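You operate a simulated robot arm through the tools that you are given. There is no shell and no other tool.

The job below is to be done with a simulated robot arm. You get a single attempt, and the scene is never put back.

JOB
Press a stud on the blue strap, then draw the slide out.
Fine: one stud; the strap stays on the slide and the guard stays down.

It is judged by the outcome, as a careful person would: the job done as asked, and still so three seconds after it is handed in. It fails if anything else is knocked over, pushed out of place, dropped, spilled or broken.

ROBOT AND FRAMES
A 6-joint arm with a two-finger parallel gripper, fixed in place. Base frame: the origin is on the floor under the middle of its stand, x ahead of it, y to its left, z up; the work surface is at about z = 762. Units: mm, rad, N and s.
With the tool pointing down near the work surface it reaches from about 260 to 680 mm from the base axis. Its first joint turns from -1.152 to 1.152 rad. Payload 2.9 kg.
The tool frame sits at the grasp point between the pads (the TCP): z along the fingers, y along the line on which they close. The tips reach 30 mm beyond it. The gripper opens to 110 mm. The fingers are 20 mm wide and 10 mm thick; the gripper's body (48 by 112 mm) begins 55 mm behind the TCP.
Orientation is told as [roll, pitch, yaw] about the base's x, y, z axes, in that order, counted from this pose: with the fingers straight down and closing along the base's y, the tool's x points along the base's -x, its y along +y and its z along -z.

CONTROLS
- The arm moves only by the tool play_rows. Its arguments are lists of equal length, an entry for each row: "grip": the gripper command, from -1 (fully open) to 1 (shut), values between in proportion; "translation": the shift along the tool's x, y, z in mm, a list of three; "delta_rot": the turn, a rotation vector about the tool's x, y, z in rad, a list of three. In form: {"grip": [grip, ...], "translation": [[tx, ty, tz], ...], "delta_rot": [[rx, ry, rz], ...]}. A call has 1 to 20 rows; each row is the pose to reach, as a shift and turn from the pose commanded when the call began, along the tool's axes at that moment. Rows are played at 5 a second. More than 50 mm and 0.15 rad between two rows, or a gripper value outside its range, and nothing of the call is played. A pose out of reach is approached as far as the arm can. The call stops where the force on the tool passes 70 N (or 10 N more than at its start, if that is more) or the arm is blocked; 0.2 s more then pass. The fingers move at their own pace (about 108 mm/s each) and stop on an object; they squeeze with about 27 N. The grip force told is the motor's: it shows also when the fingers shut on nothing. Time passes only in rows, and 0.2 s behind the last, so rows that repeat a pose let the fingers close. The reply holds the time, the measured pose of the TCP, the force on the tool along the base axes, the opening and the grip force, in the units named above and with some noise, with the torque about the TCP (base axes, N m) and any sound that the robot's microphone picked up, and new pictures: "show" is both (left out), scene, wrist or none.
- Cameras (640 x 400 px; columns grow to the right, rows downward): "scene" is fixed at [95.6, 449.8, 1406.5]; the picture's right is [-0.48, -0.88, 0.00], its down [-0.43, 0.24, -0.87] and it looks along [0.76, -0.42, -0.50] (base axes); focal length 221 px, centre (320, 200). "wrist" rides on the gripper at [72, 17, -103] in the tool frame; the picture's right is [-0.23, 0.97, 0.00], its down [-0.76, -0.18, -0.62] and it looks along [-0.61, -0.14, 0.78] (tool axes); focal length 222 px, centre (320, 200). There is no depth. A picture from a camera that has moved, and an enlarged one, comes with that camera's place and axes in the base frame and with its lens. The place of the scene camera against the robot may be out by one fixed shift of up to 18 mm in any direction.
- inspect(camera, box): a new picture of the part [left, top, right, bottom] of that camera's present view, enlarged. The clock stands still meanwhile.
- sign_off(): hands the job in; it is judged then, once.

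Places have to be worked out from the pictures, the camera data and where the tool is seen. Open the gripper and draw the arm clear of the work before you hand the job in, unless the task says otherwise.

The tools are called by a JSON object that holds its "op" and its "data". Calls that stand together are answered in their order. play_rows: Moves the arm, as the interface text tells. Its arguments: {"type":"object","properties":{"grip":{"type":"array","items":{"type":"number"}},"translation":{"type":"array","items":{"type":"array","items":{"type":"number"}}},"delta_rot":{"type":"array","items":{"type":"array","items":{"type":"number"}}},"show":{"type":"string","enum":["both","scene","wrist","none"]}},"required":["grip","translation","delta_rot"]} The other tools are called the same way: inspect (camera, box) takes an enlarged picture of a part of a camera's view; sign_off () hands the job in.

At the start:

```text
t: 0.0
eef_pos: [317.1, -19.5, 1315.4]
orientation: [0.0, -0.001, 0.0]
contact_force: [0.2, 0.0, -0.5]
moment: [0.0, -0.01, -0.01]
finger_gap: 109.9
grip_force: 0.1
```

scene: 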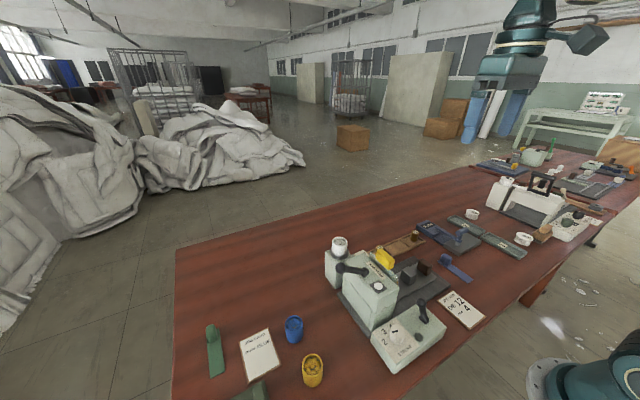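
wrist: 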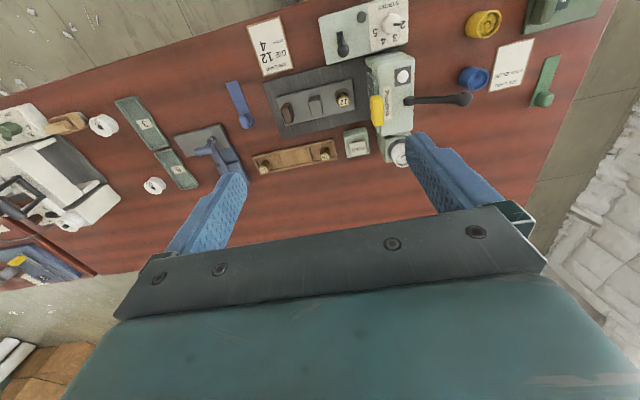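

I start by looking closer at the work surface: a press-like machine with a slide, cards, a blue strap, and other things. I'll enlarge both views.

{"op": "inspect", "data": {"camera": "scene", "box": [300, 220, 500, 380]}}

{"op": "inspect", "data": {"camera": "wrist", "box": [220, 0, 580, 200]}}

{"op": "inspect", "data": {"camera": "scene", "box": [180, 300, 380, 400]}}

{"op": "inspect", "data": {"camera": "scene", "box": [400, 140, 640, 290]}}

{"op": "inspect", "data": {"camera": "wrist", "box": [0, 60, 300, 300]}}

```text
2.50 times, centred on (400, 300) of scene
camera zoom: at [95.6, 449.8, 1406.5], right [-0.48, -0.88, 0.0], down [-0.43, 0.24, -0.87], along [0.76, -0.42, -0.5], focal length 552 px, centre (120, -50)
```

zoom: 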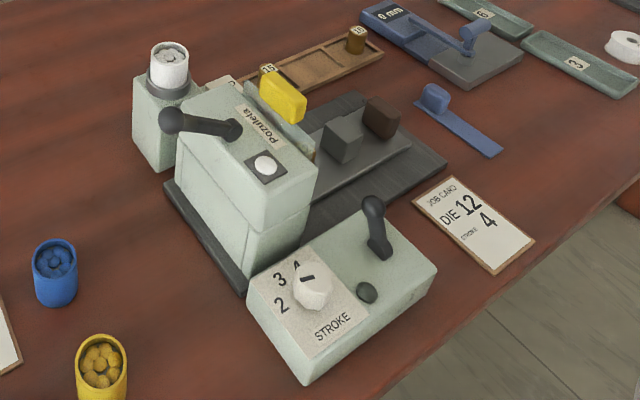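

```text
1.78 times, centred on (400, 100) of wrist
camera zoom: at [242.8, -2.5, 1419.0], right [0.23, 0.97, 0.0], down [0.76, -0.18, 0.62], along [0.61, -0.14, -0.78], focal length 395 px, centre (178, 378)
```

zoom: 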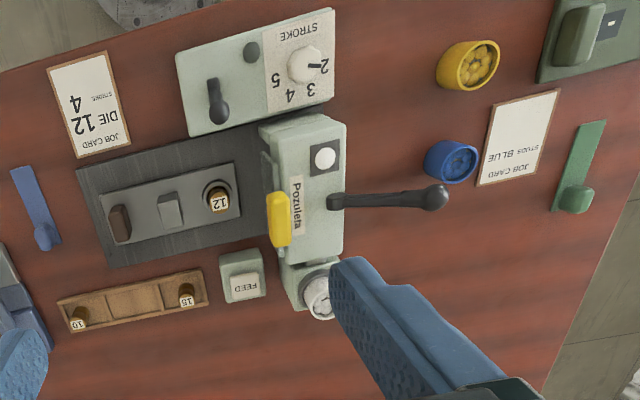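

```text
3.20 times, centred on (280, 350) of scene
camera zoom: at [95.6, 449.8, 1406.5], right [-0.48, -0.88, 0.0], down [-0.43, 0.24, -0.87], along [0.76, -0.42, -0.5], focal length 707 px, centre (448, -280)
```

zoom: 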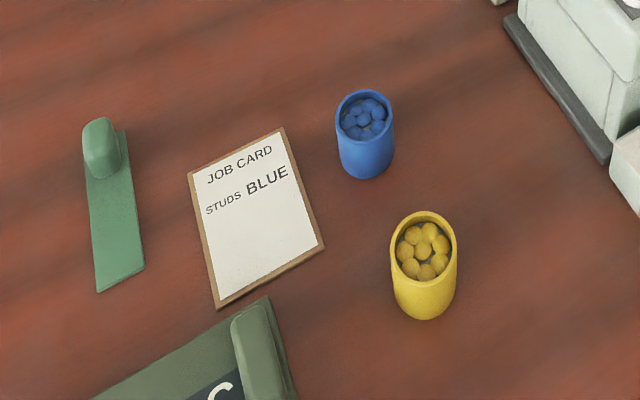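

```text
2.67 times, centred on (520, 215) of scene
camera zoom: at [95.6, 449.8, 1406.5], right [-0.48, -0.88, 0.0], down [-0.43, 0.24, -0.87], along [0.76, -0.42, -0.5], focal length 589 px, centre (-213, 160)
```

zoom: 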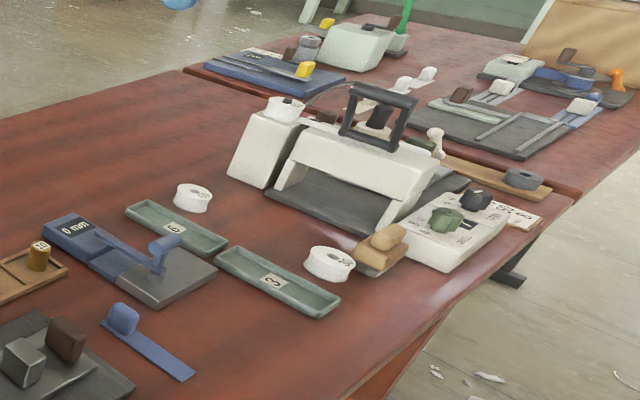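

```text
1.67 times, centred on (150, 180) of wrist
camera zoom: at [242.8, -2.5, 1419.0], right [0.23, 0.97, 0.0], down [0.76, -0.18, 0.62], along [0.61, -0.14, -0.78], focal length 370 px, centre (603, 233)
```

zoom: 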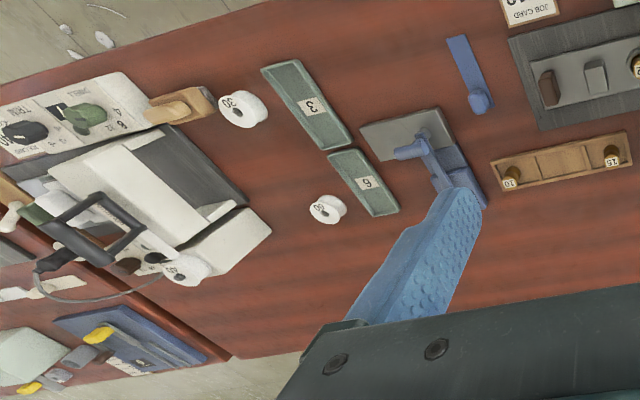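

The two views put the press head ("Pozuleta") at about x 320–455, y 65–140 with its lever knob near (405, 224, 1000). The slide runs toward −y and the blue strap lies near (360, −257). I'll lower the wrist camera over the slide for a closer look, staying above everything.

{"op": "play_rows", "data": {"grip": [-1, -1, -1, -1, -1, -1], "translation": [[-10, -10, 30], [-20, -20, 60], [-30, -30, 95], [-40, -40, 130], [-50, -50, 165], [-50, -50, 165]], "delta_rot": [[0, 0, 0], [0, 0, 0], [0, 0, 0], [0, 0, 0], [0, 0, 0], [0, 0, 0]]}}

```text
t: 1.4
eef_pos: [365.1, -69.3, 1149.5]
orientation: [-0.001, -0.003, 0.0]
contact_force: [-0.8, -0.2, -0.5]
moment: [0.0, 0.02, 0.01]
finger_gap: 110.0
grip_force: 0.0
camera wrist: at [291.3, -52.7, 1253.4], right [0.23, 0.97, 0.0], down [0.76, -0.18, 0.62], along [0.61, -0.14, -0.78], focal length 222 px, centre (320, 200)
```

scene: 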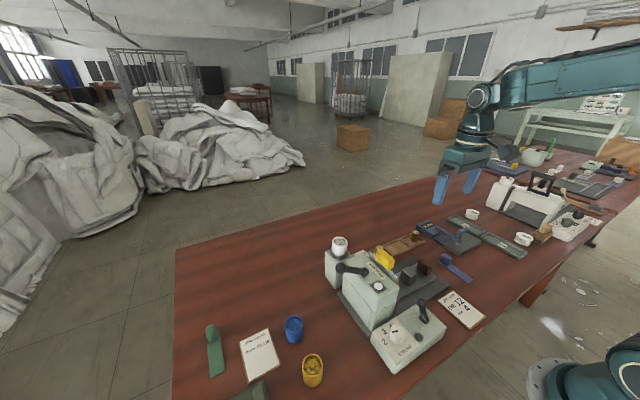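
wrist: 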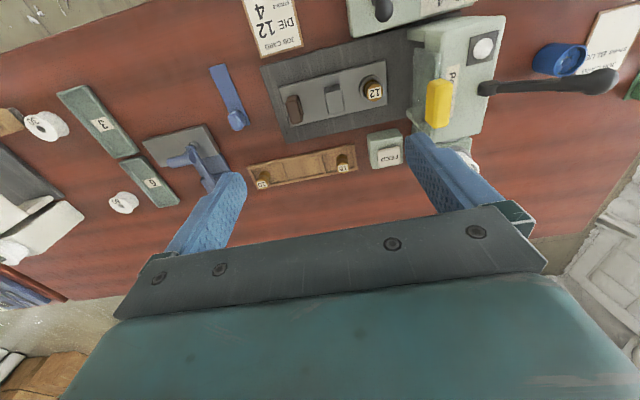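

{"op": "inspect", "data": {"camera": "wrist", "box": [240, 40, 420, 200]}}

{"op": "inspect", "data": {"camera": "wrist", "box": [350, 0, 530, 160]}}

{"op": "inspect", "data": {"camera": "scene", "box": [315, 225, 415, 315]}}

{"op": "inspect", "data": {"camera": "scene", "box": [365, 280, 465, 370]}}

{"op": "inspect", "data": {"camera": "scene", "box": [370, 220, 480, 310]}}

```text
2.50 times, centred on (330, 120) of wrist
camera zoom: at [291.3, -52.7, 1253.4], right [0.23, 0.97, 0.0], down [0.76, -0.18, 0.62], along [0.61, -0.14, -0.78], focal length 555 px, centre (295, 400)
```

zoom: 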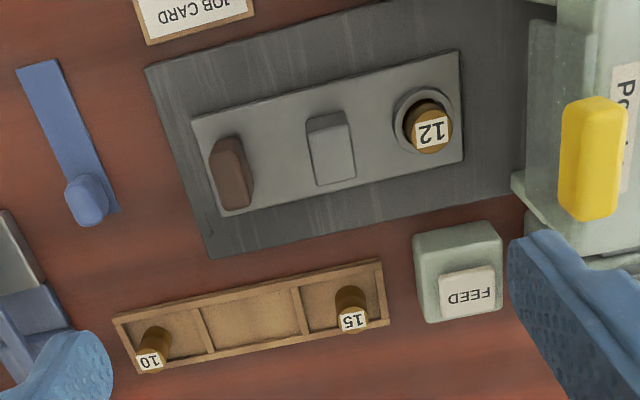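

```text
2.50 times, centred on (440, 80) of wrist
camera zoom: at [291.3, -52.7, 1253.4], right [0.23, 0.97, 0.0], down [0.76, -0.18, 0.62], along [0.61, -0.14, -0.78], focal length 555 px, centre (20, 500)
```

zoom: 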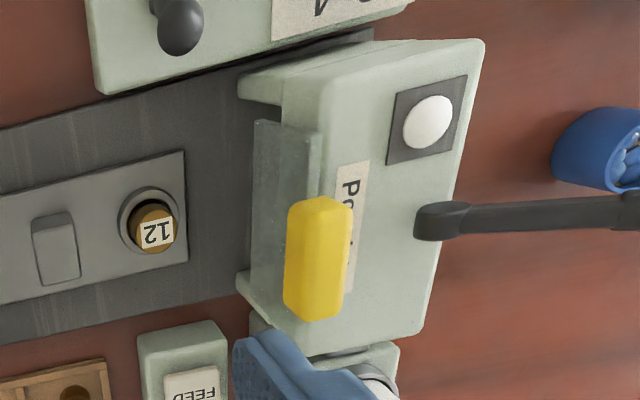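

```text
4.44 times, centred on (365, 270) of scene
camera zoom: at [95.6, 449.8, 1406.5], right [-0.48, -0.88, 0.0], down [-0.43, 0.24, -0.87], along [0.76, -0.42, -0.5], focal length 981 px, centre (120, -111)
```

zoom: 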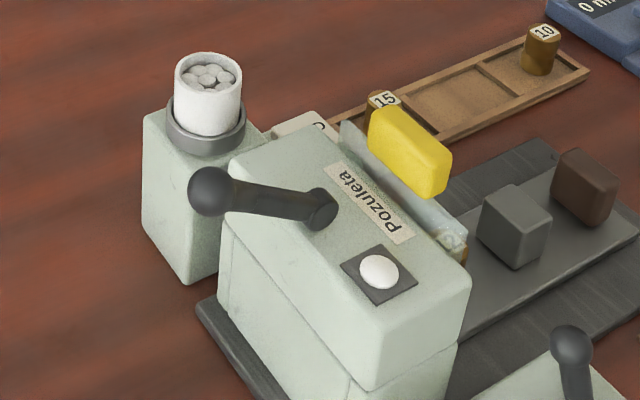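

```text
4.44 times, centred on (415, 325) of scene
camera zoom: at [95.6, 449.8, 1406.5], right [-0.48, -0.88, 0.0], down [-0.43, 0.24, -0.87], along [0.76, -0.42, -0.5], focal length 981 px, centre (-102, -356)
```

zoom: 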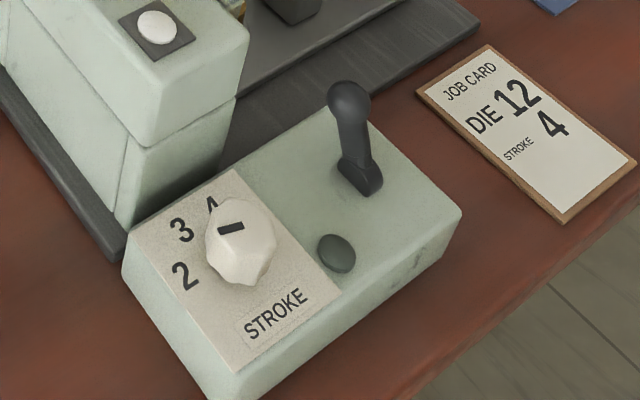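

```text
4.44 times, centred on (425, 265) of scene
camera zoom: at [95.6, 449.8, 1406.5], right [-0.48, -0.88, 0.0], down [-0.43, 0.24, -0.87], along [0.76, -0.42, -0.5], focal length 981 px, centre (-147, -89)
```

zoom: 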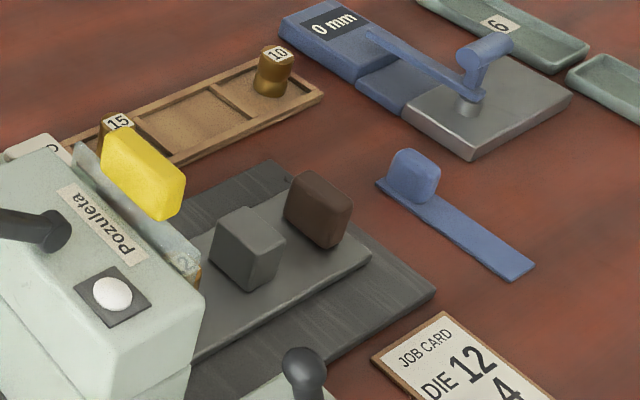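

The slide (about x 369–449, y −152…52) carries a brown handle, a grey block and a socket with die 12 already in it. The job cards ask for die 12, stroke 4 and blue studs, but the hopper holds a white cup and the stroke knob seems off. I'll get closer views of the slide and guard.

{"op": "play_rows", "data": {"grip": [-1, -1, -1, -1, -1], "translation": [[-10, -15, 45], [-20, -30, 90], [-30, -45, 135], [-35, -50, 180], [-35, -50, 180]], "delta_rot": [[0, 0, 0], [0, 0, 0], [0, 0, 0], [0, 0, 0], [0, 0, 0]]}}

```text
t: 2.6
eef_pos: [400.9, -119.3, 970.0]
orientation: [0.001, -0.001, 0.0]
contact_force: [0.2, 0.1, 0.4]
moment: [0.01, -0.01, 0.01]
finger_gap: 110.0
grip_force: 0.0
camera wrist: at [327.0, -102.7, 1073.7], right [0.23, 0.97, 0.0], down [0.76, -0.18, 0.62], along [0.61, -0.14, -0.78], focal length 222 px, centre (320, 200)
```

scene: 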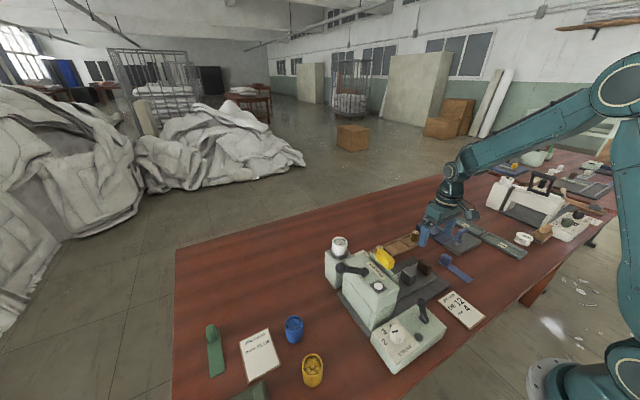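
wrist: 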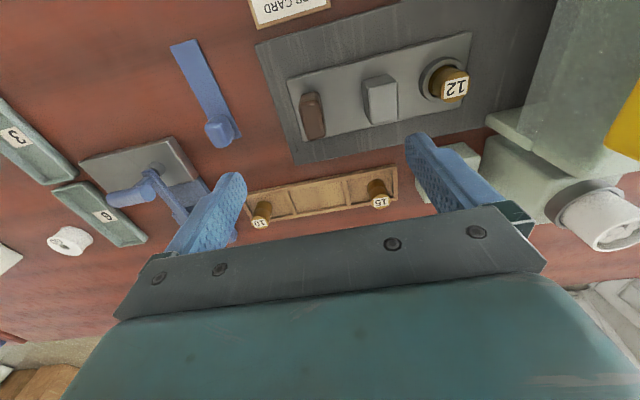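

{"op": "inspect", "data": {"camera": "wrist", "box": [260, 0, 500, 150]}}

{"op": "inspect", "data": {"camera": "wrist", "box": [460, 0, 640, 260]}}

```text
2.67 times, centred on (380, 75) of wrist
camera zoom: at [327.0, -102.7, 1073.7], right [0.23, 0.97, 0.0], down [0.76, -0.18, 0.62], along [0.61, -0.14, -0.78], focal length 592 px, centre (160, 533)
```

zoom: 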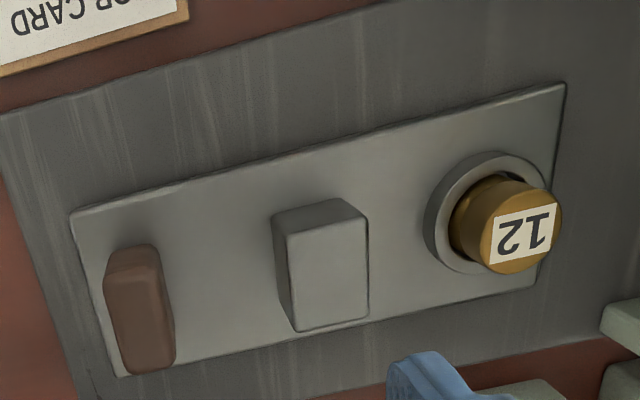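

```text
1.54 times, centred on (550, 130) of wrist
camera zoom: at [327.0, -102.7, 1073.7], right [0.23, 0.97, 0.0], down [0.76, -0.18, 0.62], along [0.61, -0.14, -0.78], focal length 342 px, centre (-34, 308)
```

zoom: 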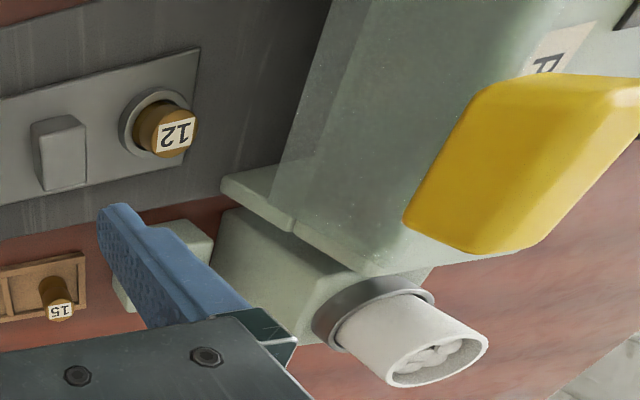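

Triangulating from the two views, the slide's top is at z≈785. The grey block (x 391–430, y −65…−35) and the die (409, 21) both top out at z≈821, so the strap likely rests across them. Next I look at the control box from above, moving up and over.

{"op": "play_rows", "data": {"grip": [-1, -1, -1, -1, -1, -1, -1], "translation": [[10, 0, -45], [30, 35, -80], [50, 75, -80], [70, 115, -80], [85, 150, -80], [95, 180, -80], [95, 180, -80]], "delta_rot": [[0, 0, 0], [0, 0, 0], [0, 0, 0], [0, 0, 0], [0, 0, 0], [0, 0, 0], [0, 0, 0]]}}

```text
refused: row 2 steps farther than a row can; nothing moved
```

The second row stepped over 50 mm; I repeat the move with smaller steps.

{"op": "play_rows", "data": {"grip": [-1, -1, -1, -1, -1, -1, -1, -1], "translation": [[10, 0, -40], [20, 10, -80], [35, 50, -80], [50, 90, -80], [70, 130, -80], [85, 160, -80], [95, 180, -80], [95, 180, -80]], "delta_rot": [[0, 0, 0], [0, 0, 0], [0, 0, 0], [0, 0, 0], [0, 0, 0], [0, 0, 0], [0, 0, 0], [0, 0, 0]]}}

```text
t: 4.4
eef_pos: [304.7, 59.3, 1047.9]
orientation: [0.001, -0.003, 0.0]
contact_force: [0.4, -1.2, 0.3]
moment: [0.04, 0.01, 0.01]
finger_gap: 109.9
grip_force: 0.0
camera wrist: at [232.2, 76.2, 1152.3], right [0.23, 0.97, 0.0], down [0.76, -0.18, 0.62], along [0.61, -0.14, -0.78], focal length 222 px, centre (320, 200)
```

scene: 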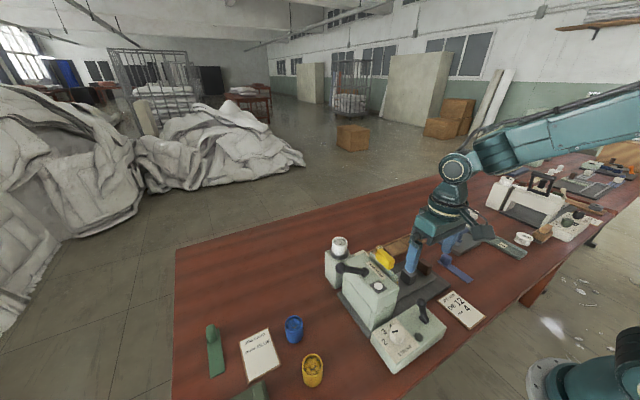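
wrist: 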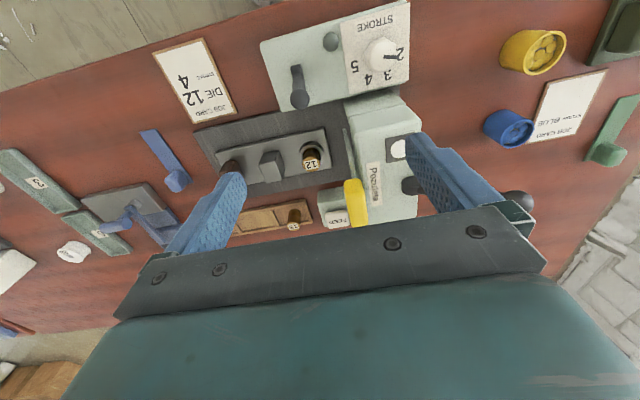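

{"op": "inspect", "data": {"camera": "wrist", "box": [250, 0, 430, 115]}}

{"op": "inspect", "data": {"camera": "wrist", "box": [300, 80, 440, 240]}}

{"op": "inspect", "data": {"camera": "wrist", "box": [470, 0, 640, 180]}}

```text
3.48 times, centred on (340, 58) of wrist
camera zoom: at [232.2, 76.2, 1152.3], right [0.23, 0.97, 0.0], down [0.76, -0.18, 0.62], along [0.61, -0.14, -0.78], focal length 773 px, centre (250, 696)
```

zoom: 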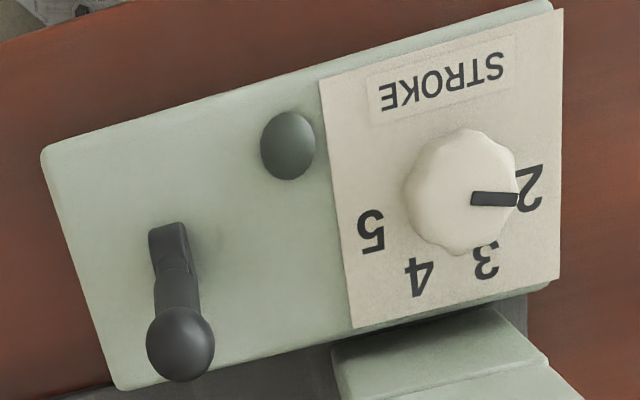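

```text
2.50 times, centred on (370, 160) of wrist
camera zoom: at [232.2, 76.2, 1152.3], right [0.23, 0.97, 0.0], down [0.76, -0.18, 0.62], along [0.61, -0.14, -0.78], focal length 555 px, centre (195, 300)
```

zoom: 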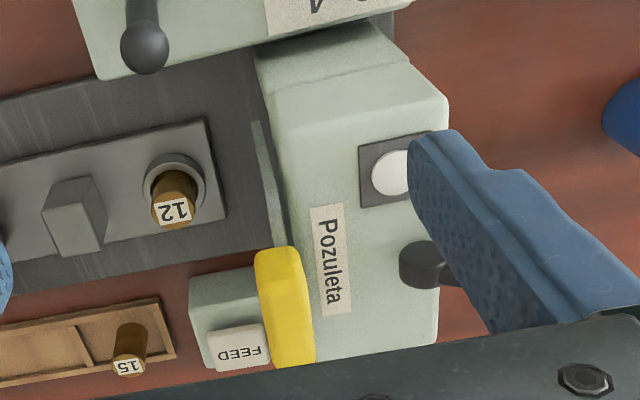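

```text
2.22 times, centred on (555, 90) of wrist
camera zoom: at [232.2, 76.2, 1152.3], right [0.23, 0.97, 0.0], down [0.76, -0.18, 0.62], along [0.61, -0.14, -0.78], focal length 494 px, centre (-202, 444)
```

zoom: 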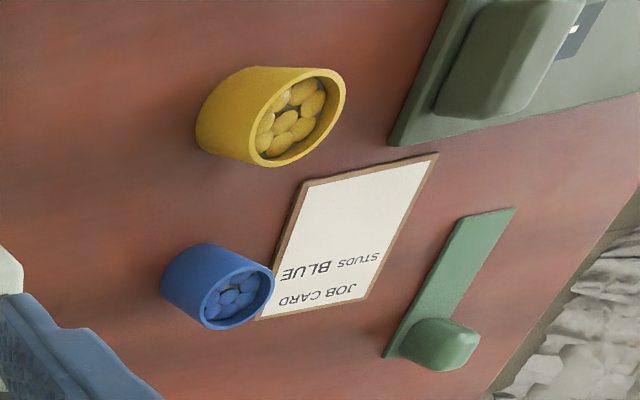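

From this view the box top is at z≈802. The knob centre is about (281.6, 142.7), with its mark on "2". The digits are 50° apart, so "4" is 100° clockwise from there. I'll now look at the head, lever and cups from the +y side by yawing the tool while moving high.

{"op": "play_rows", "data": {"grip": [-1, -1, -1, -1, -1, -1, -1, -1, -1, -1, -1, -1, -1], "translation": [[0, 15, -30], [0, 35, -60], [-10, 60, -65], [-20, 80, -65], [-30, 100, -65], [-40, 120, -65], [-50, 145, -65], [-60, 170, -65], [-70, 195, -65], [-80, 220, -65], [-90, 240, -65], [-95, 250, -65], [-95, 250, -65]], "delta_rot": [[0, 0, 0.1], [0, 0, 0.23], [0, 0, 0.37], [0, 0, 0.51], [0, 0, 0.65], [0, 0, 0.79], [0, 0, 0.93], [0, 0, 1.07], [0, 0, 1.21], [0, 0, 1.35], [0, 0, 1.48], [0, 0, 1.57], [0, 0, 1.57]]}}

```text
t: 7.2
eef_pos: [401.8, 309.9, 1116.0]
orientation: [0.0, 0.0, -1.571]
contact_force: [-0.2, 0.2, 0.0]
moment: [0.0, -0.01, -0.01]
finger_gap: 110.2
grip_force: 0.1
camera wrist: at [417.7, 381.9, 1219.0], right [0.97, -0.23, 0.0], down [-0.18, -0.76, 0.62], along [-0.14, -0.61, -0.78], focal length 222 px, centre (320, 200)
```

scene: 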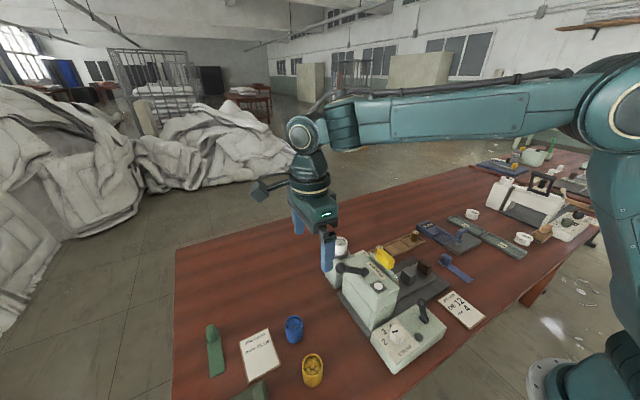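
wrist: 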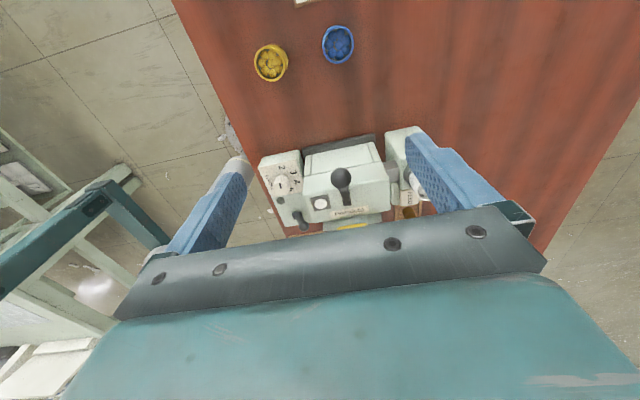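

{"op": "inspect", "data": {"camera": "wrist", "box": [240, 110, 440, 235]}}

{"op": "inspect", "data": {"camera": "wrist", "box": [240, 0, 440, 125]}}

```text
3.20 times, centred on (340, 172) of wrist
camera zoom: at [417.7, 381.9, 1219.0], right [0.97, -0.23, 0.0], down [-0.18, -0.76, 0.62], along [-0.14, -0.61, -0.78], focal length 711 px, centre (256, 288)
```

zoom: 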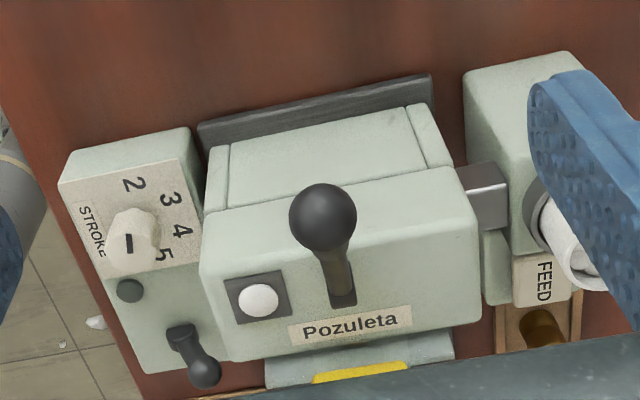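

```text
3.20 times, centred on (340, 62) of wrist
camera zoom: at [417.7, 381.9, 1219.0], right [0.97, -0.23, 0.0], down [-0.18, -0.76, 0.62], along [-0.14, -0.61, -0.78], focal length 711 px, centre (256, 640)
```

zoom: 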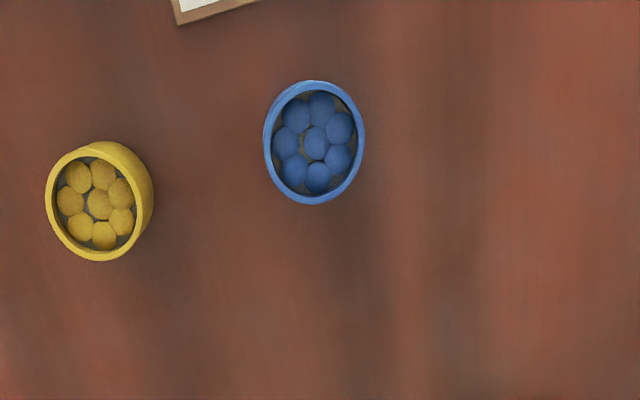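

The lever's ball is at about (409, 230, 990) and its hub at (408, 147, 934), so the head's top is z≈930. The white cup's rim is near (525, 125, 943). I'll come closer to see the hopper, FEED button and cup from here.

{"op": "play_rows", "data": {"grip": [-1, -1, -1, -1, -1], "translation": [[-30, 20, 5], [-65, 45, 10], [-100, 80, 20], [-120, 95, 36], [-120, 95, 36]], "delta_rot": [[0, 0, 0], [0, 0, 0], [0, 0, 0], [0, 0, 0], [0, 0, 0]]}}

```text
refused: row 3 steps farther than a row can; nothing moved
```

The step was slightly too long; I space it out.

{"op": "play_rows", "data": {"grip": [-1, -1, -1, -1, -1, -1], "translation": [[-30, 20, 5], [-60, 40, 10], [-85, 60, 18], [-105, 80, 26], [-120, 95, 36], [-120, 95, 36]], "delta_rot": [[0, 0, 0], [0, 0, 0], [0, 0, 0], [0, 0, 0], [0, 0, 0], [0, 0, 0]], "show": "wrist"}}

```text
t: 8.6
eef_pos: [498.5, 192.6, 1079.9]
orientation: [0.002, 0.0, -1.569]
contact_force: [0.0, -0.1, 0.7]
moment: [-0.01, -0.01, 0.01]
finger_gap: 110.0
grip_force: 0.1
camera wrist: at [514.3, 263.8, 1183.8], right [0.97, -0.23, 0.0], down [-0.18, -0.76, 0.62], along [-0.14, -0.61, -0.78], focal length 222 px, centre (320, 200)
```

wrist: 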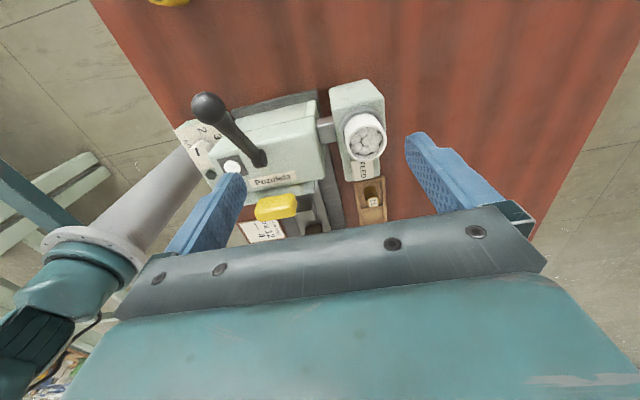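

{"op": "inspect", "data": {"camera": "wrist", "box": [180, 60, 420, 240]}}

{"op": "inspect", "data": {"camera": "wrist", "box": [310, 60, 410, 220]}}

```text
2.22 times, centred on (300, 150) of wrist
camera zoom: at [514.3, 263.8, 1183.8], right [0.97, -0.23, 0.0], down [-0.18, -0.76, 0.62], along [-0.14, -0.61, -0.78], focal length 494 px, centre (364, 311)
```

zoom: 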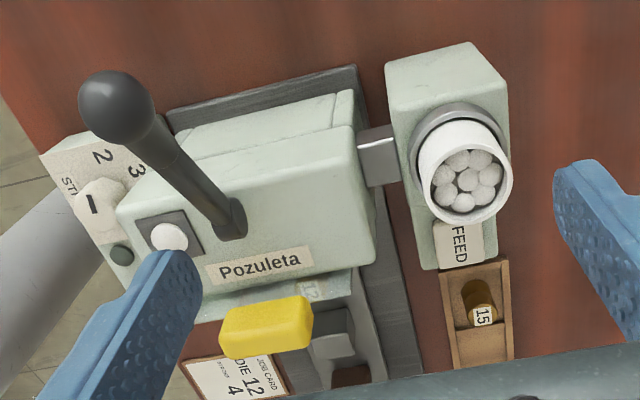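

```text
2.50 times, centred on (360, 140) of wrist
camera zoom: at [514.3, 263.8, 1183.8], right [0.97, -0.23, 0.0], down [-0.18, -0.76, 0.62], along [-0.14, -0.61, -0.78], focal length 555 px, centre (220, 350)
```

zoom: 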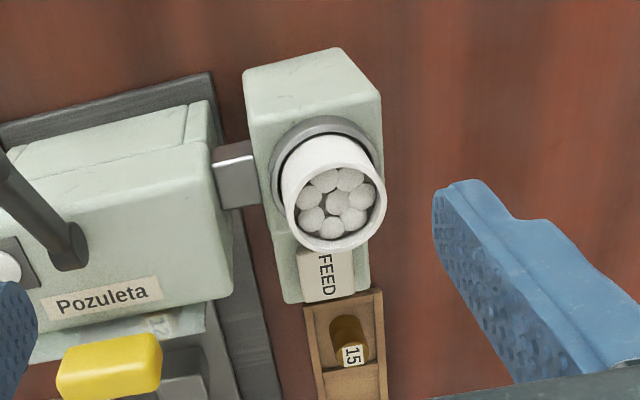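

The hopper column holds a white-stud cup (rim about (541, 138, 932)) in a ring, with a FEED key beside it. The guard needs a look from the −y side, so I'll travel over at height and turn the camera around.

{"op": "play_rows", "data": {"grip": [-1, -1, -1, -1, -1, -1, -1, -1, -1, -1, -1, -1, -1, -1, -1, -1, -1, -1, -1, -1], "translation": [[0, 0, -10], [-20, -5, -20], [-40, -10, -20], [-60, -15, -20], [-80, -20, -20], [-100, -25, -20], [-120, -30, -20], [-140, -35, -20], [-160, -40, -20], [-180, -45, -20], [-200, -50, -20], [-220, -55, -20], [-240, -60, -20], [-260, -65, -10], [-280, -70, 0], [-300, -75, 10], [-320, -80, 20], [-340, -90, 30], [-360, -95, 40], [-360, -95, 40]], "delta_rot": [[0, 0, -0.14], [0, 0, -0.28], [0, 0, -0.42], [0, 0, -0.56], [0, 0, -0.7], [0, 0, -0.84], [0, 0, -0.98], [0, 0, -1.12], [0, 0, -1.26], [0, 0, -1.4], [0, 0, -1.54], [0, 0, -1.68], [0, 0, -1.82], [0, 0, -1.96], [0, 0, -2.1], [0, 0, -2.24], [0, 0, -2.38], [0, 0, -2.52], [0, 0, -2.62], [0, 0, -2.62]]}}

```text
t: 12.8
eef_pos: [401.2, -169.2, 1036.3]
orientation: [-0.001, 0.001, 1.052]
contact_force: [0.2, -1.2, 0.4]
moment: [-0.01, -0.02, 0.0]
finger_gap: 110.3
grip_force: 0.0
camera wrist: at [350.1, -223.3, 1140.7], right [-0.73, 0.68, 0.0], down [0.53, 0.57, 0.62], along [0.42, 0.46, -0.78], focal length 222 px, centre (320, 200)
```

scene: 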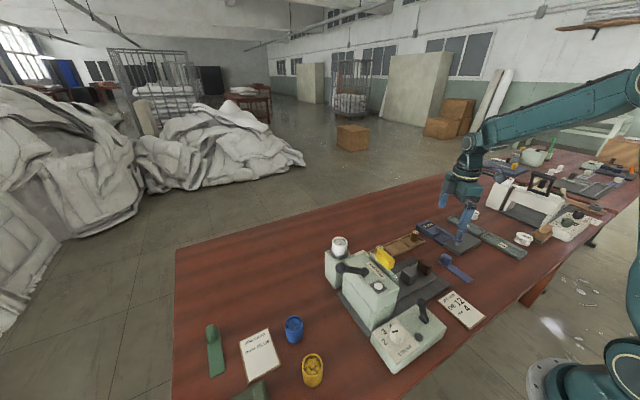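
wrist: 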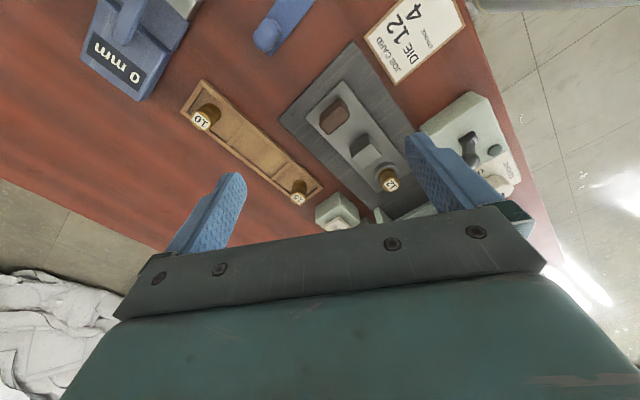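

The gripper body hides the head in this view. I yaw a bit further and tilt the tool so that the camera looks more level toward the guard.

{"op": "play_rows", "data": {"grip": [-1, -1, -1, -1, -1, -1], "translation": [[0, 0, -5], [0, 0, -5], [0, 0, -5], [0, 0, -5], [0, 0, -5], [0, 0, -5]], "delta_rot": [[0, 0, -0.14], [0, 0, -0.28], [0, 0, -0.42], [0, 0, -0.5], [0, 0, -0.52], [0, 0, -0.52]], "show": "none"}}

{"op": "play_rows", "data": {"grip": [-1, -1, -1, -1, -1, -1], "translation": [[0, 0, 0], [0, 0, 0], [0, 0, 0], [0, 0, 0], [0, 0, 0], [0, 0, 0]], "delta_rot": [[0, -0.14, 0], [0, -0.28, 0], [0, -0.42, 0], [0, -0.56, 0], [0, -0.65, 0], [0, -0.65, 0]]}}

```text
t: 14.2
eef_pos: [402.3, -168.0, 1043.8]
orientation: [-0.003, 0.001, 1.571]
contact_force: [0.5, 0.0, 0.0]
moment: [-0.02, 0.02, 0.01]
finger_gap: 109.9
grip_force: 0.0
```

```text
t: 15.6
eef_pos: [401.5, -168.2, 1044.8]
orientation: [0.0, -0.65, 1.57]
contact_force: [0.7, -0.3, 0.0]
moment: [0.05, 0.02, 0.01]
finger_gap: 110.1
grip_force: 0.0
camera wrist: at [383.4, -289.6, 1083.2], right [-0.97, 0.18, 0.14], down [0.18, 0.23, 0.96], along [0.14, 0.96, -0.25], focal length 222 px, centre (320, 200)
```

scene: 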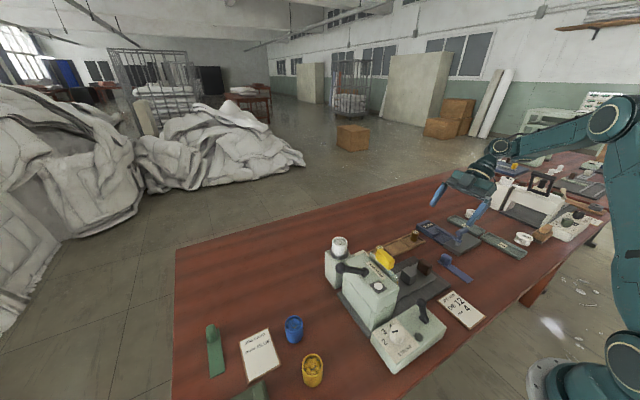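
wrist: 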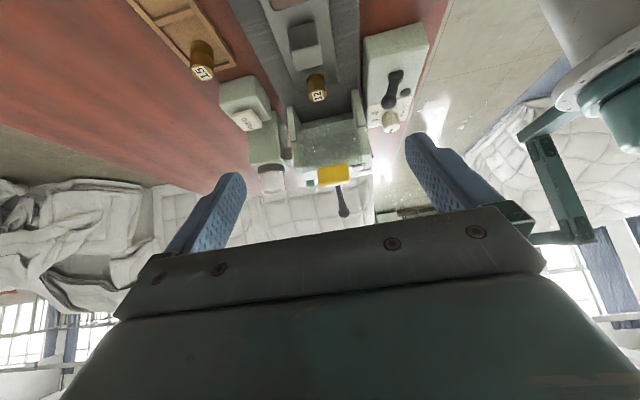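

{"op": "inspect", "data": {"camera": "wrist", "box": [210, 60, 430, 220]}}

{"op": "inspect", "data": {"camera": "wrist", "box": [270, 80, 390, 200]}}

```text
2.50 times, centred on (320, 140) of wrist
camera zoom: at [383.4, -289.6, 1083.2], right [-0.97, 0.18, 0.14], down [0.18, 0.23, 0.96], along [0.14, 0.96, -0.25], focal length 555 px, centre (320, 350)
```

zoom: 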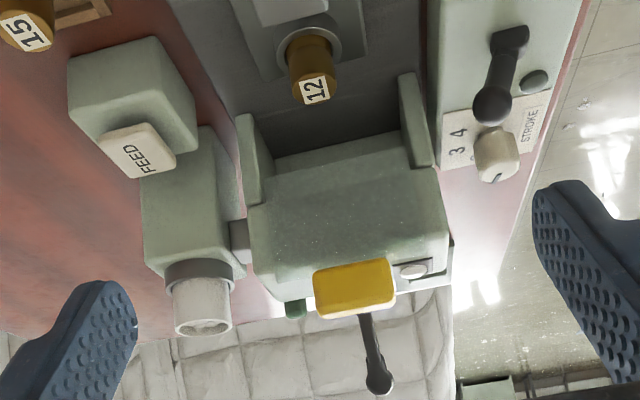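

```text
3.33 times, centred on (330, 140) of wrist
camera zoom: at [383.4, -289.6, 1083.2], right [-0.97, 0.18, 0.14], down [0.18, 0.23, 0.96], along [0.14, 0.96, -0.25], focal length 740 px, centre (287, 400)
```

zoom: 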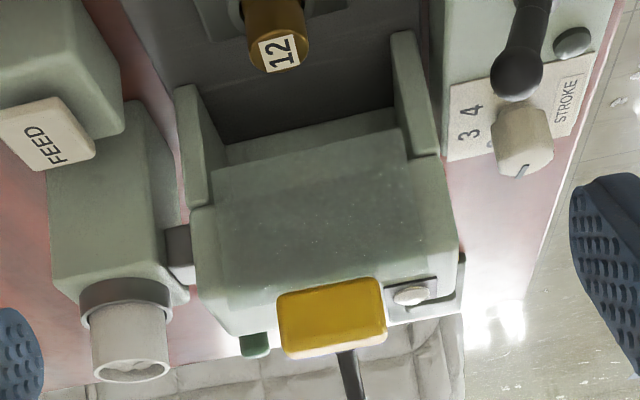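

The guard's glass plate appears to hang on the head's −y face with its yellow handle near (409, 81, 948). I need to know whether it is up or down, so I'll go lower with the camera more level to see the opening.

{"op": "play_rows", "data": {"grip": [-1, -1, -1, -1, -1], "translation": [[15, 0, 35], [30, 0, 70], [45, 0, 100], [60.8, 0, 129.6], [60.8, 0, 129.6]], "delta_rot": [[0, 0, 0], [0, 0, 0], [0, 0, 0], [0, 0, 0], [0, 0, 0]], "show": "wrist"}}

```text
t: 16.8
eef_pos: [403.9, -139.0, 902.2]
orientation: [-0.002, -0.648, 1.57]
contact_force: [-0.2, 0.2, -0.2]
moment: [-0.01, 0.01, 0.02]
finger_gap: 110.2
grip_force: 0.0
camera wrist: at [384.6, -259.4, 941.3], right [-0.97, 0.18, 0.14], down [0.18, 0.23, 0.96], along [0.14, 0.96, -0.26], focal length 222 px, centre (320, 200)
```

wrist: 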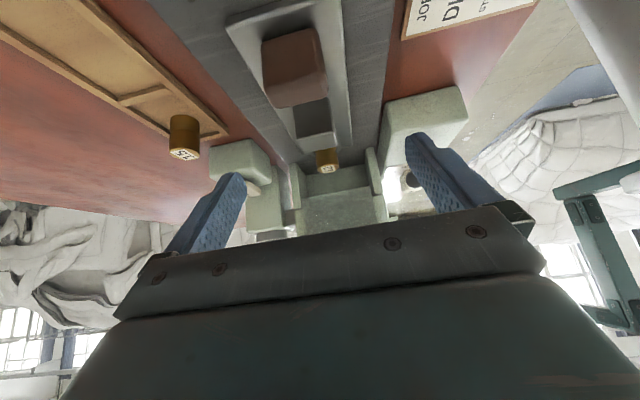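

{"op": "inspect", "data": {"camera": "wrist", "box": [250, 100, 420, 240]}}

```text
2.86 times, centred on (335, 170) of wrist
camera zoom: at [384.6, -259.4, 941.3], right [-0.97, 0.18, 0.14], down [0.18, 0.23, 0.96], along [0.14, 0.96, -0.26], focal length 635 px, centre (277, 286)
```

zoom: 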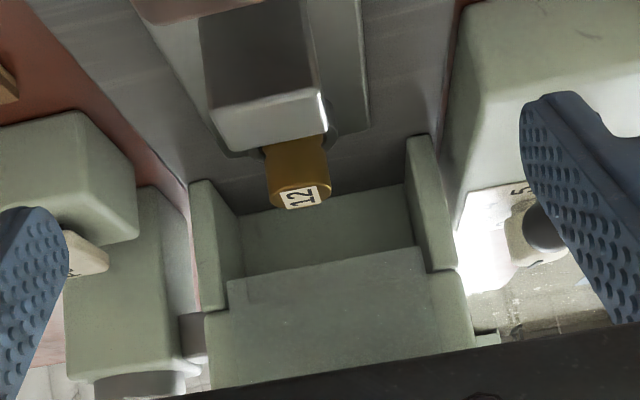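

The plate's bottom edge is at z≈840 (y≈85), below the head's underside at z≈854. That leaves a gap for the strap (z 821–825), so the guard appears to be down already. The back wall at y≈157 limits slide travel to about 105 mm. I'll set the stroke knob first; here I go up and back to a straight-down tool.

{"op": "play_rows", "data": {"grip": [-1, -1, -1, -1, -1, -1, -1, -1], "translation": [[-25, 0, -33], [-50, 0, -66], [-75, 0, -98], [-90.8, 0, -119.4], [-90.8, 0, -119.4], [-90.8, 0, -119.4], [-90.8, 0, -119.4], [-90.8, 0, -119.4]], "delta_rot": [[0, 0, 0], [0, 0.1, 0], [0, 0.22, 0], [0, 0.34, 0], [0, 0.46, 0], [0, 0.58, 0], [0, 0.65, 0], [0, 0.65, 0]], "show": "none"}}

{"op": "play_rows", "data": {"grip": [-1, -1, -1, -1, -1, -1, -1, -1, -1, -0.5, -0.5], "translation": [[-32, 13, 0], [-64, 26, 0], [-96, 40, 0], [-128, 54, 0], [-160, 68, 0], [-192, 82, 0], [-224, 96, 0], [-254, 110, 0], [-276, 120, 0], [-282, 122, 0], [-282, 122, 0]], "delta_rot": [[0, 0, 0.13], [0, 0, 0.26], [0, 0, 0.39], [0, 0, 0.52], [0, 0, 0.65], [0, 0, 0.78], [0, 0, 0.91], [0, 0, 1.02], [0, 0, 1.1], [0, 0, 1.134], [0, 0, 1.134]]}}

```text
t: 18.6
eef_pos: [402.4, -137.5, 1054.9]
orientation: [-0.001, 0.001, 1.57]
contact_force: [0.3, 0.5, 0.1]
moment: [0.01, 0.0, 0.02]
finger_gap: 109.9
grip_force: 0.1
```

```text
t: 21.0
eef_pos: [281.2, 143.5, 1054.7]
orientation: [-0.001, 0.0, 0.435]
contact_force: [-1.1, 0.3, 1.0]
moment: [0.01, 0.0, 0.03]
finger_gap: 82.5
grip_force: 0.0
camera wrist: at [206.9, 128.3, 1158.2], right [-0.2, 0.98, 0.0], down [0.76, 0.16, 0.62], along [0.61, 0.13, -0.78], focal length 222 px, centre (320, 200)
```

scene: 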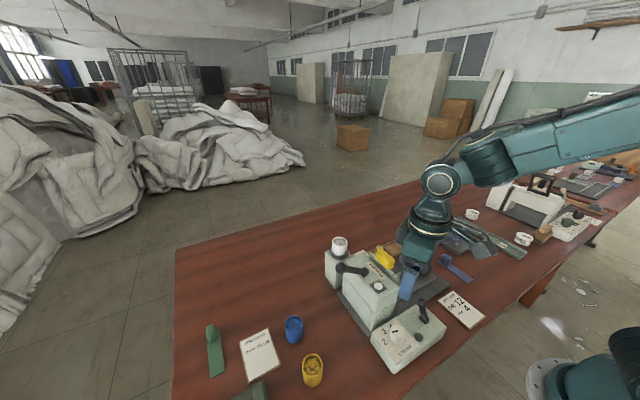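
wrist: 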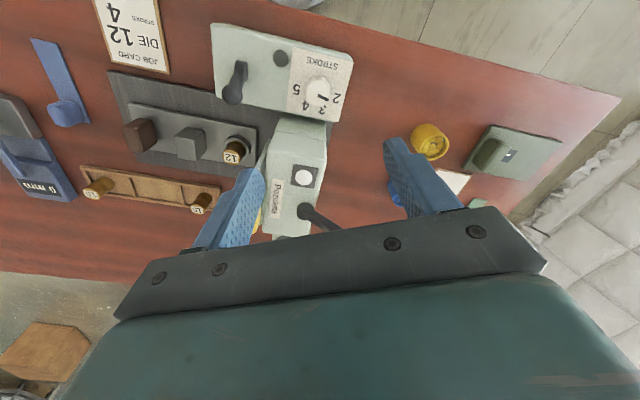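

Positioned above the knob at yaw 25°, and the picture agrees with the computed centre. I descend partway and check alignment.

{"op": "play_rows", "data": {"grip": [-0.4, -0.4, -0.4, -0.4, -0.4], "translation": [[0, 0, 45], [0, 0, 90], [0, 0, 130], [0, 0, 160], [0, 0, 160]], "delta_rot": [[0, 0, 0], [0, 0, 0], [0, 0, 0], [0, 0, 0], [0, 0, 0]]}}

{"op": "inspect", "data": {"camera": "wrist", "box": [220, 40, 440, 200]}}

```text
t: 22.2
eef_pos: [281.5, 144.0, 895.2]
orientation: [0.001, -0.001, 0.436]
contact_force: [0.1, -0.5, 0.6]
moment: [-0.01, 0.02, 0.0]
finger_gap: 76.9
grip_force: 0.1
camera wrist: at [208.3, 128.0, 998.1], right [-0.21, 0.98, 0.0], down [0.76, 0.16, 0.62], along [0.61, 0.13, -0.78], focal length 222 px, centre (320, 200)
```

scene: 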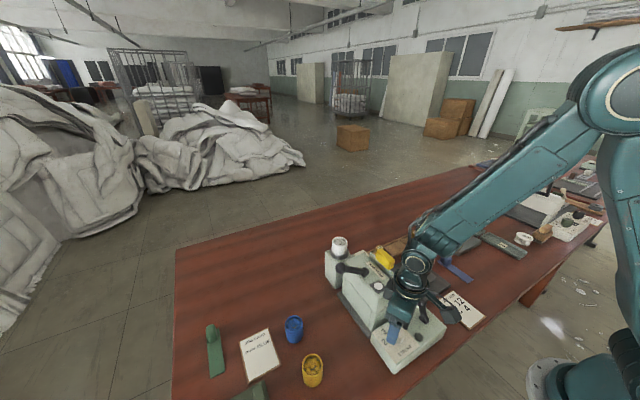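
wrist: 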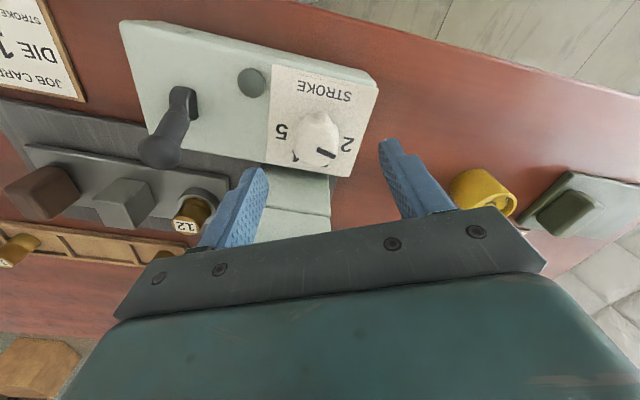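

```text
2.50 times, centred on (330, 120) of wrist
camera zoom: at [208.3, 128.0, 998.1], right [-0.21, 0.98, 0.0], down [0.76, 0.16, 0.62], along [0.61, 0.13, -0.78], focal length 555 px, centre (295, 400)
```

zoom: 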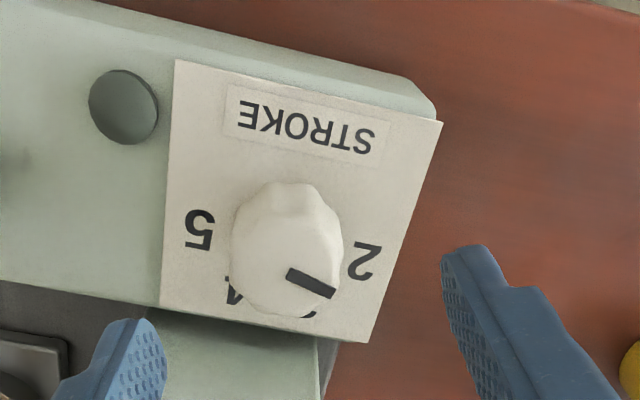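

The knob is tall: its top is z≈845, standing on the box at z≈803. I descend so the fingertips are around z 810 and close on the knob.

{"op": "play_rows", "data": {"grip": [-0.4, -0.4, -0.4, 0.2, 0.6, 1, 1], "translation": [[0.5, -1.1, 25], [0.5, -1.1, 45], [0.5, -1.1, 55], [0.5, -1.1, 55], [0.5, -1.1, 55], [0.5, -1.1, 55], [0.5, -1.1, 55]], "delta_rot": [[0, 0, 0], [0, 0, 0], [0, 0, 0], [0, 0, 0], [0, 0, 0], [0, 0, 0], [0, 0, 0]]}}

```text
t: 23.8
eef_pos: [282.0, 141.1, 839.7]
orientation: [-0.002, -0.004, 0.435]
contact_force: [6.7, -9.7, 32.0]
moment: [0.57, 0.35, -0.1]
finger_gap: 33.8
grip_force: 44.9
camera wrist: at [207.0, 125.3, 943.5], right [-0.2, 0.98, 0.0], down [0.76, 0.16, 0.63], along [0.61, 0.13, -0.78], focal length 222 px, centre (320, 200)
```

scene: 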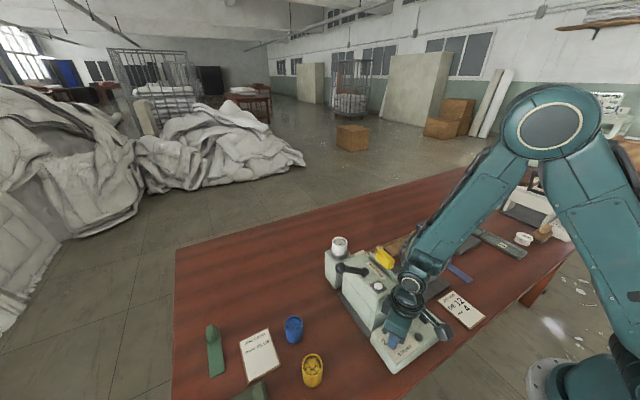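
wrist: 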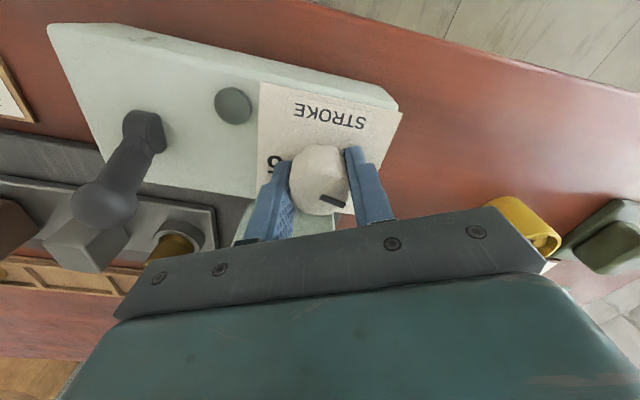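

The fingers hold the knob (33.8 mm), but there is 32 N upward on the tool, perhaps a flared skirt under the tips. I release, rise 6 mm, and grip again to relieve it.

{"op": "play_rows", "data": {"grip": [-0.2, -0.2, -0.2, 0.3, 1, 1, 1], "translation": [[0, 0, 0], [0, 0, -6], [0, 0, -6], [0, 0, -6], [0, 0, -6], [0, 0, -6], [0, 0, -6]], "delta_rot": [[0, 0, 0], [0, 0, 0], [0, 0, 0], [0, 0, 0], [0, 0, 0], [0, 0, 0], [0, 0, 0]], "show": "none"}}

```text
t: 25.4
eef_pos: [280.3, 141.1, 845.8]
orientation: [-0.003, 0.001, 0.434]
contact_force: [1.9, -7.2, -15.0]
moment: [0.5, -0.05, 0.0]
finger_gap: 33.5
grip_force: 44.6
```

Gripped with less load. Now I turn clockwise 50° in small steps, one detent from 2 to 3.

{"op": "play_rows", "data": {"grip": [1, 1, 1, 1, 1, 1, 1, 1, 1, 1, 1], "translation": [[0, 0, -6], [0, 0, -6], [0, 0, -6], [0, 0, -6], [0, 0, -6], [0, 0, -6], [0, 0, -6], [0, 0, -6], [0, 0, -6], [0, 0, -6], [0, 0, -6]], "delta_rot": [[0, 0, 0.09], [0, 0, 0.18], [0, 0, 0.27], [0, 0, 0.36], [0, 0, 0.45], [0, 0, 0.54], [0, 0, 0.63], [0, 0, 0.72], [0, 0, 0.81], [0, 0, 0.873], [0, 0, 0.873]]}}

{"op": "inspect", "data": {"camera": "wrist", "box": [220, 60, 440, 220]}}

```text
t: 27.8
eef_pos: [278.6, 139.8, 850.8]
orientation: [-0.004, -0.002, -0.437]
contact_force: [-4.0, -20.5, 3.8]
moment: [0.02, -0.02, 0.25]
finger_gap: 33.4
grip_force: 45.3
camera wrist: at [220.1, 186.5, 954.7], right [0.62, 0.79, 0.0], down [0.61, -0.48, 0.62], along [0.49, -0.39, -0.78], focal length 222 px, centre (320, 200)
```

scene: 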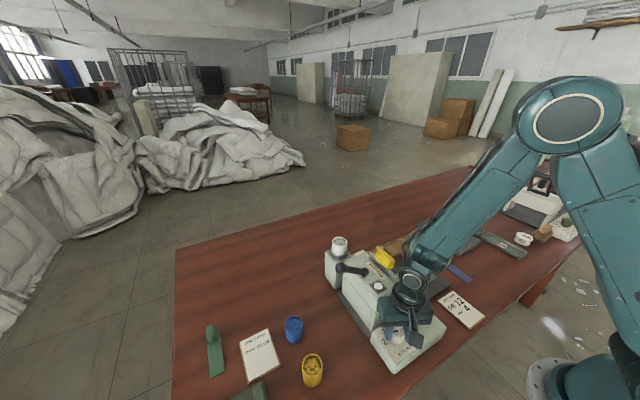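
wrist: 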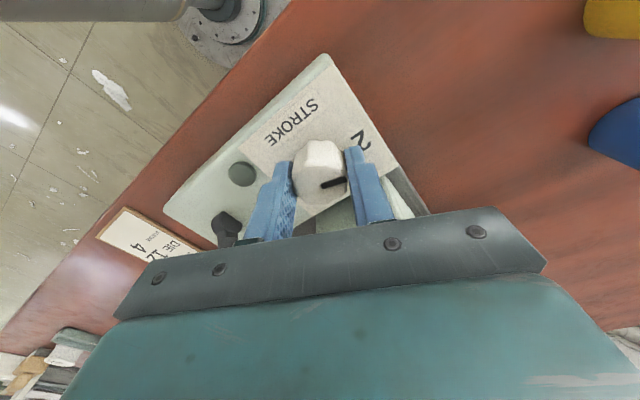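

```text
2.50 times, centred on (330, 140) of wrist
camera zoom: at [220.1, 186.5, 954.7], right [0.62, 0.79, 0.0], down [0.61, -0.48, 0.62], along [0.49, -0.39, -0.78], focal length 555 px, centre (295, 350)
```

zoom: 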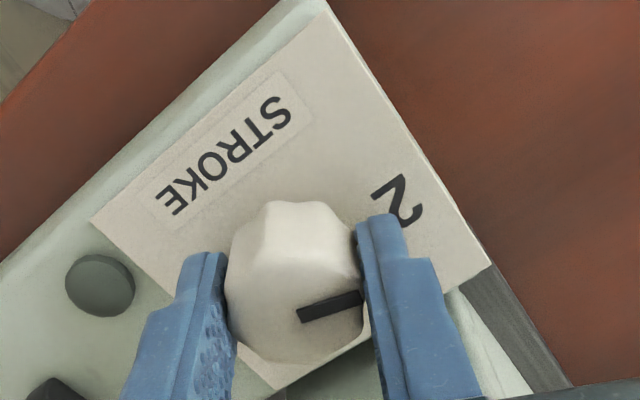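

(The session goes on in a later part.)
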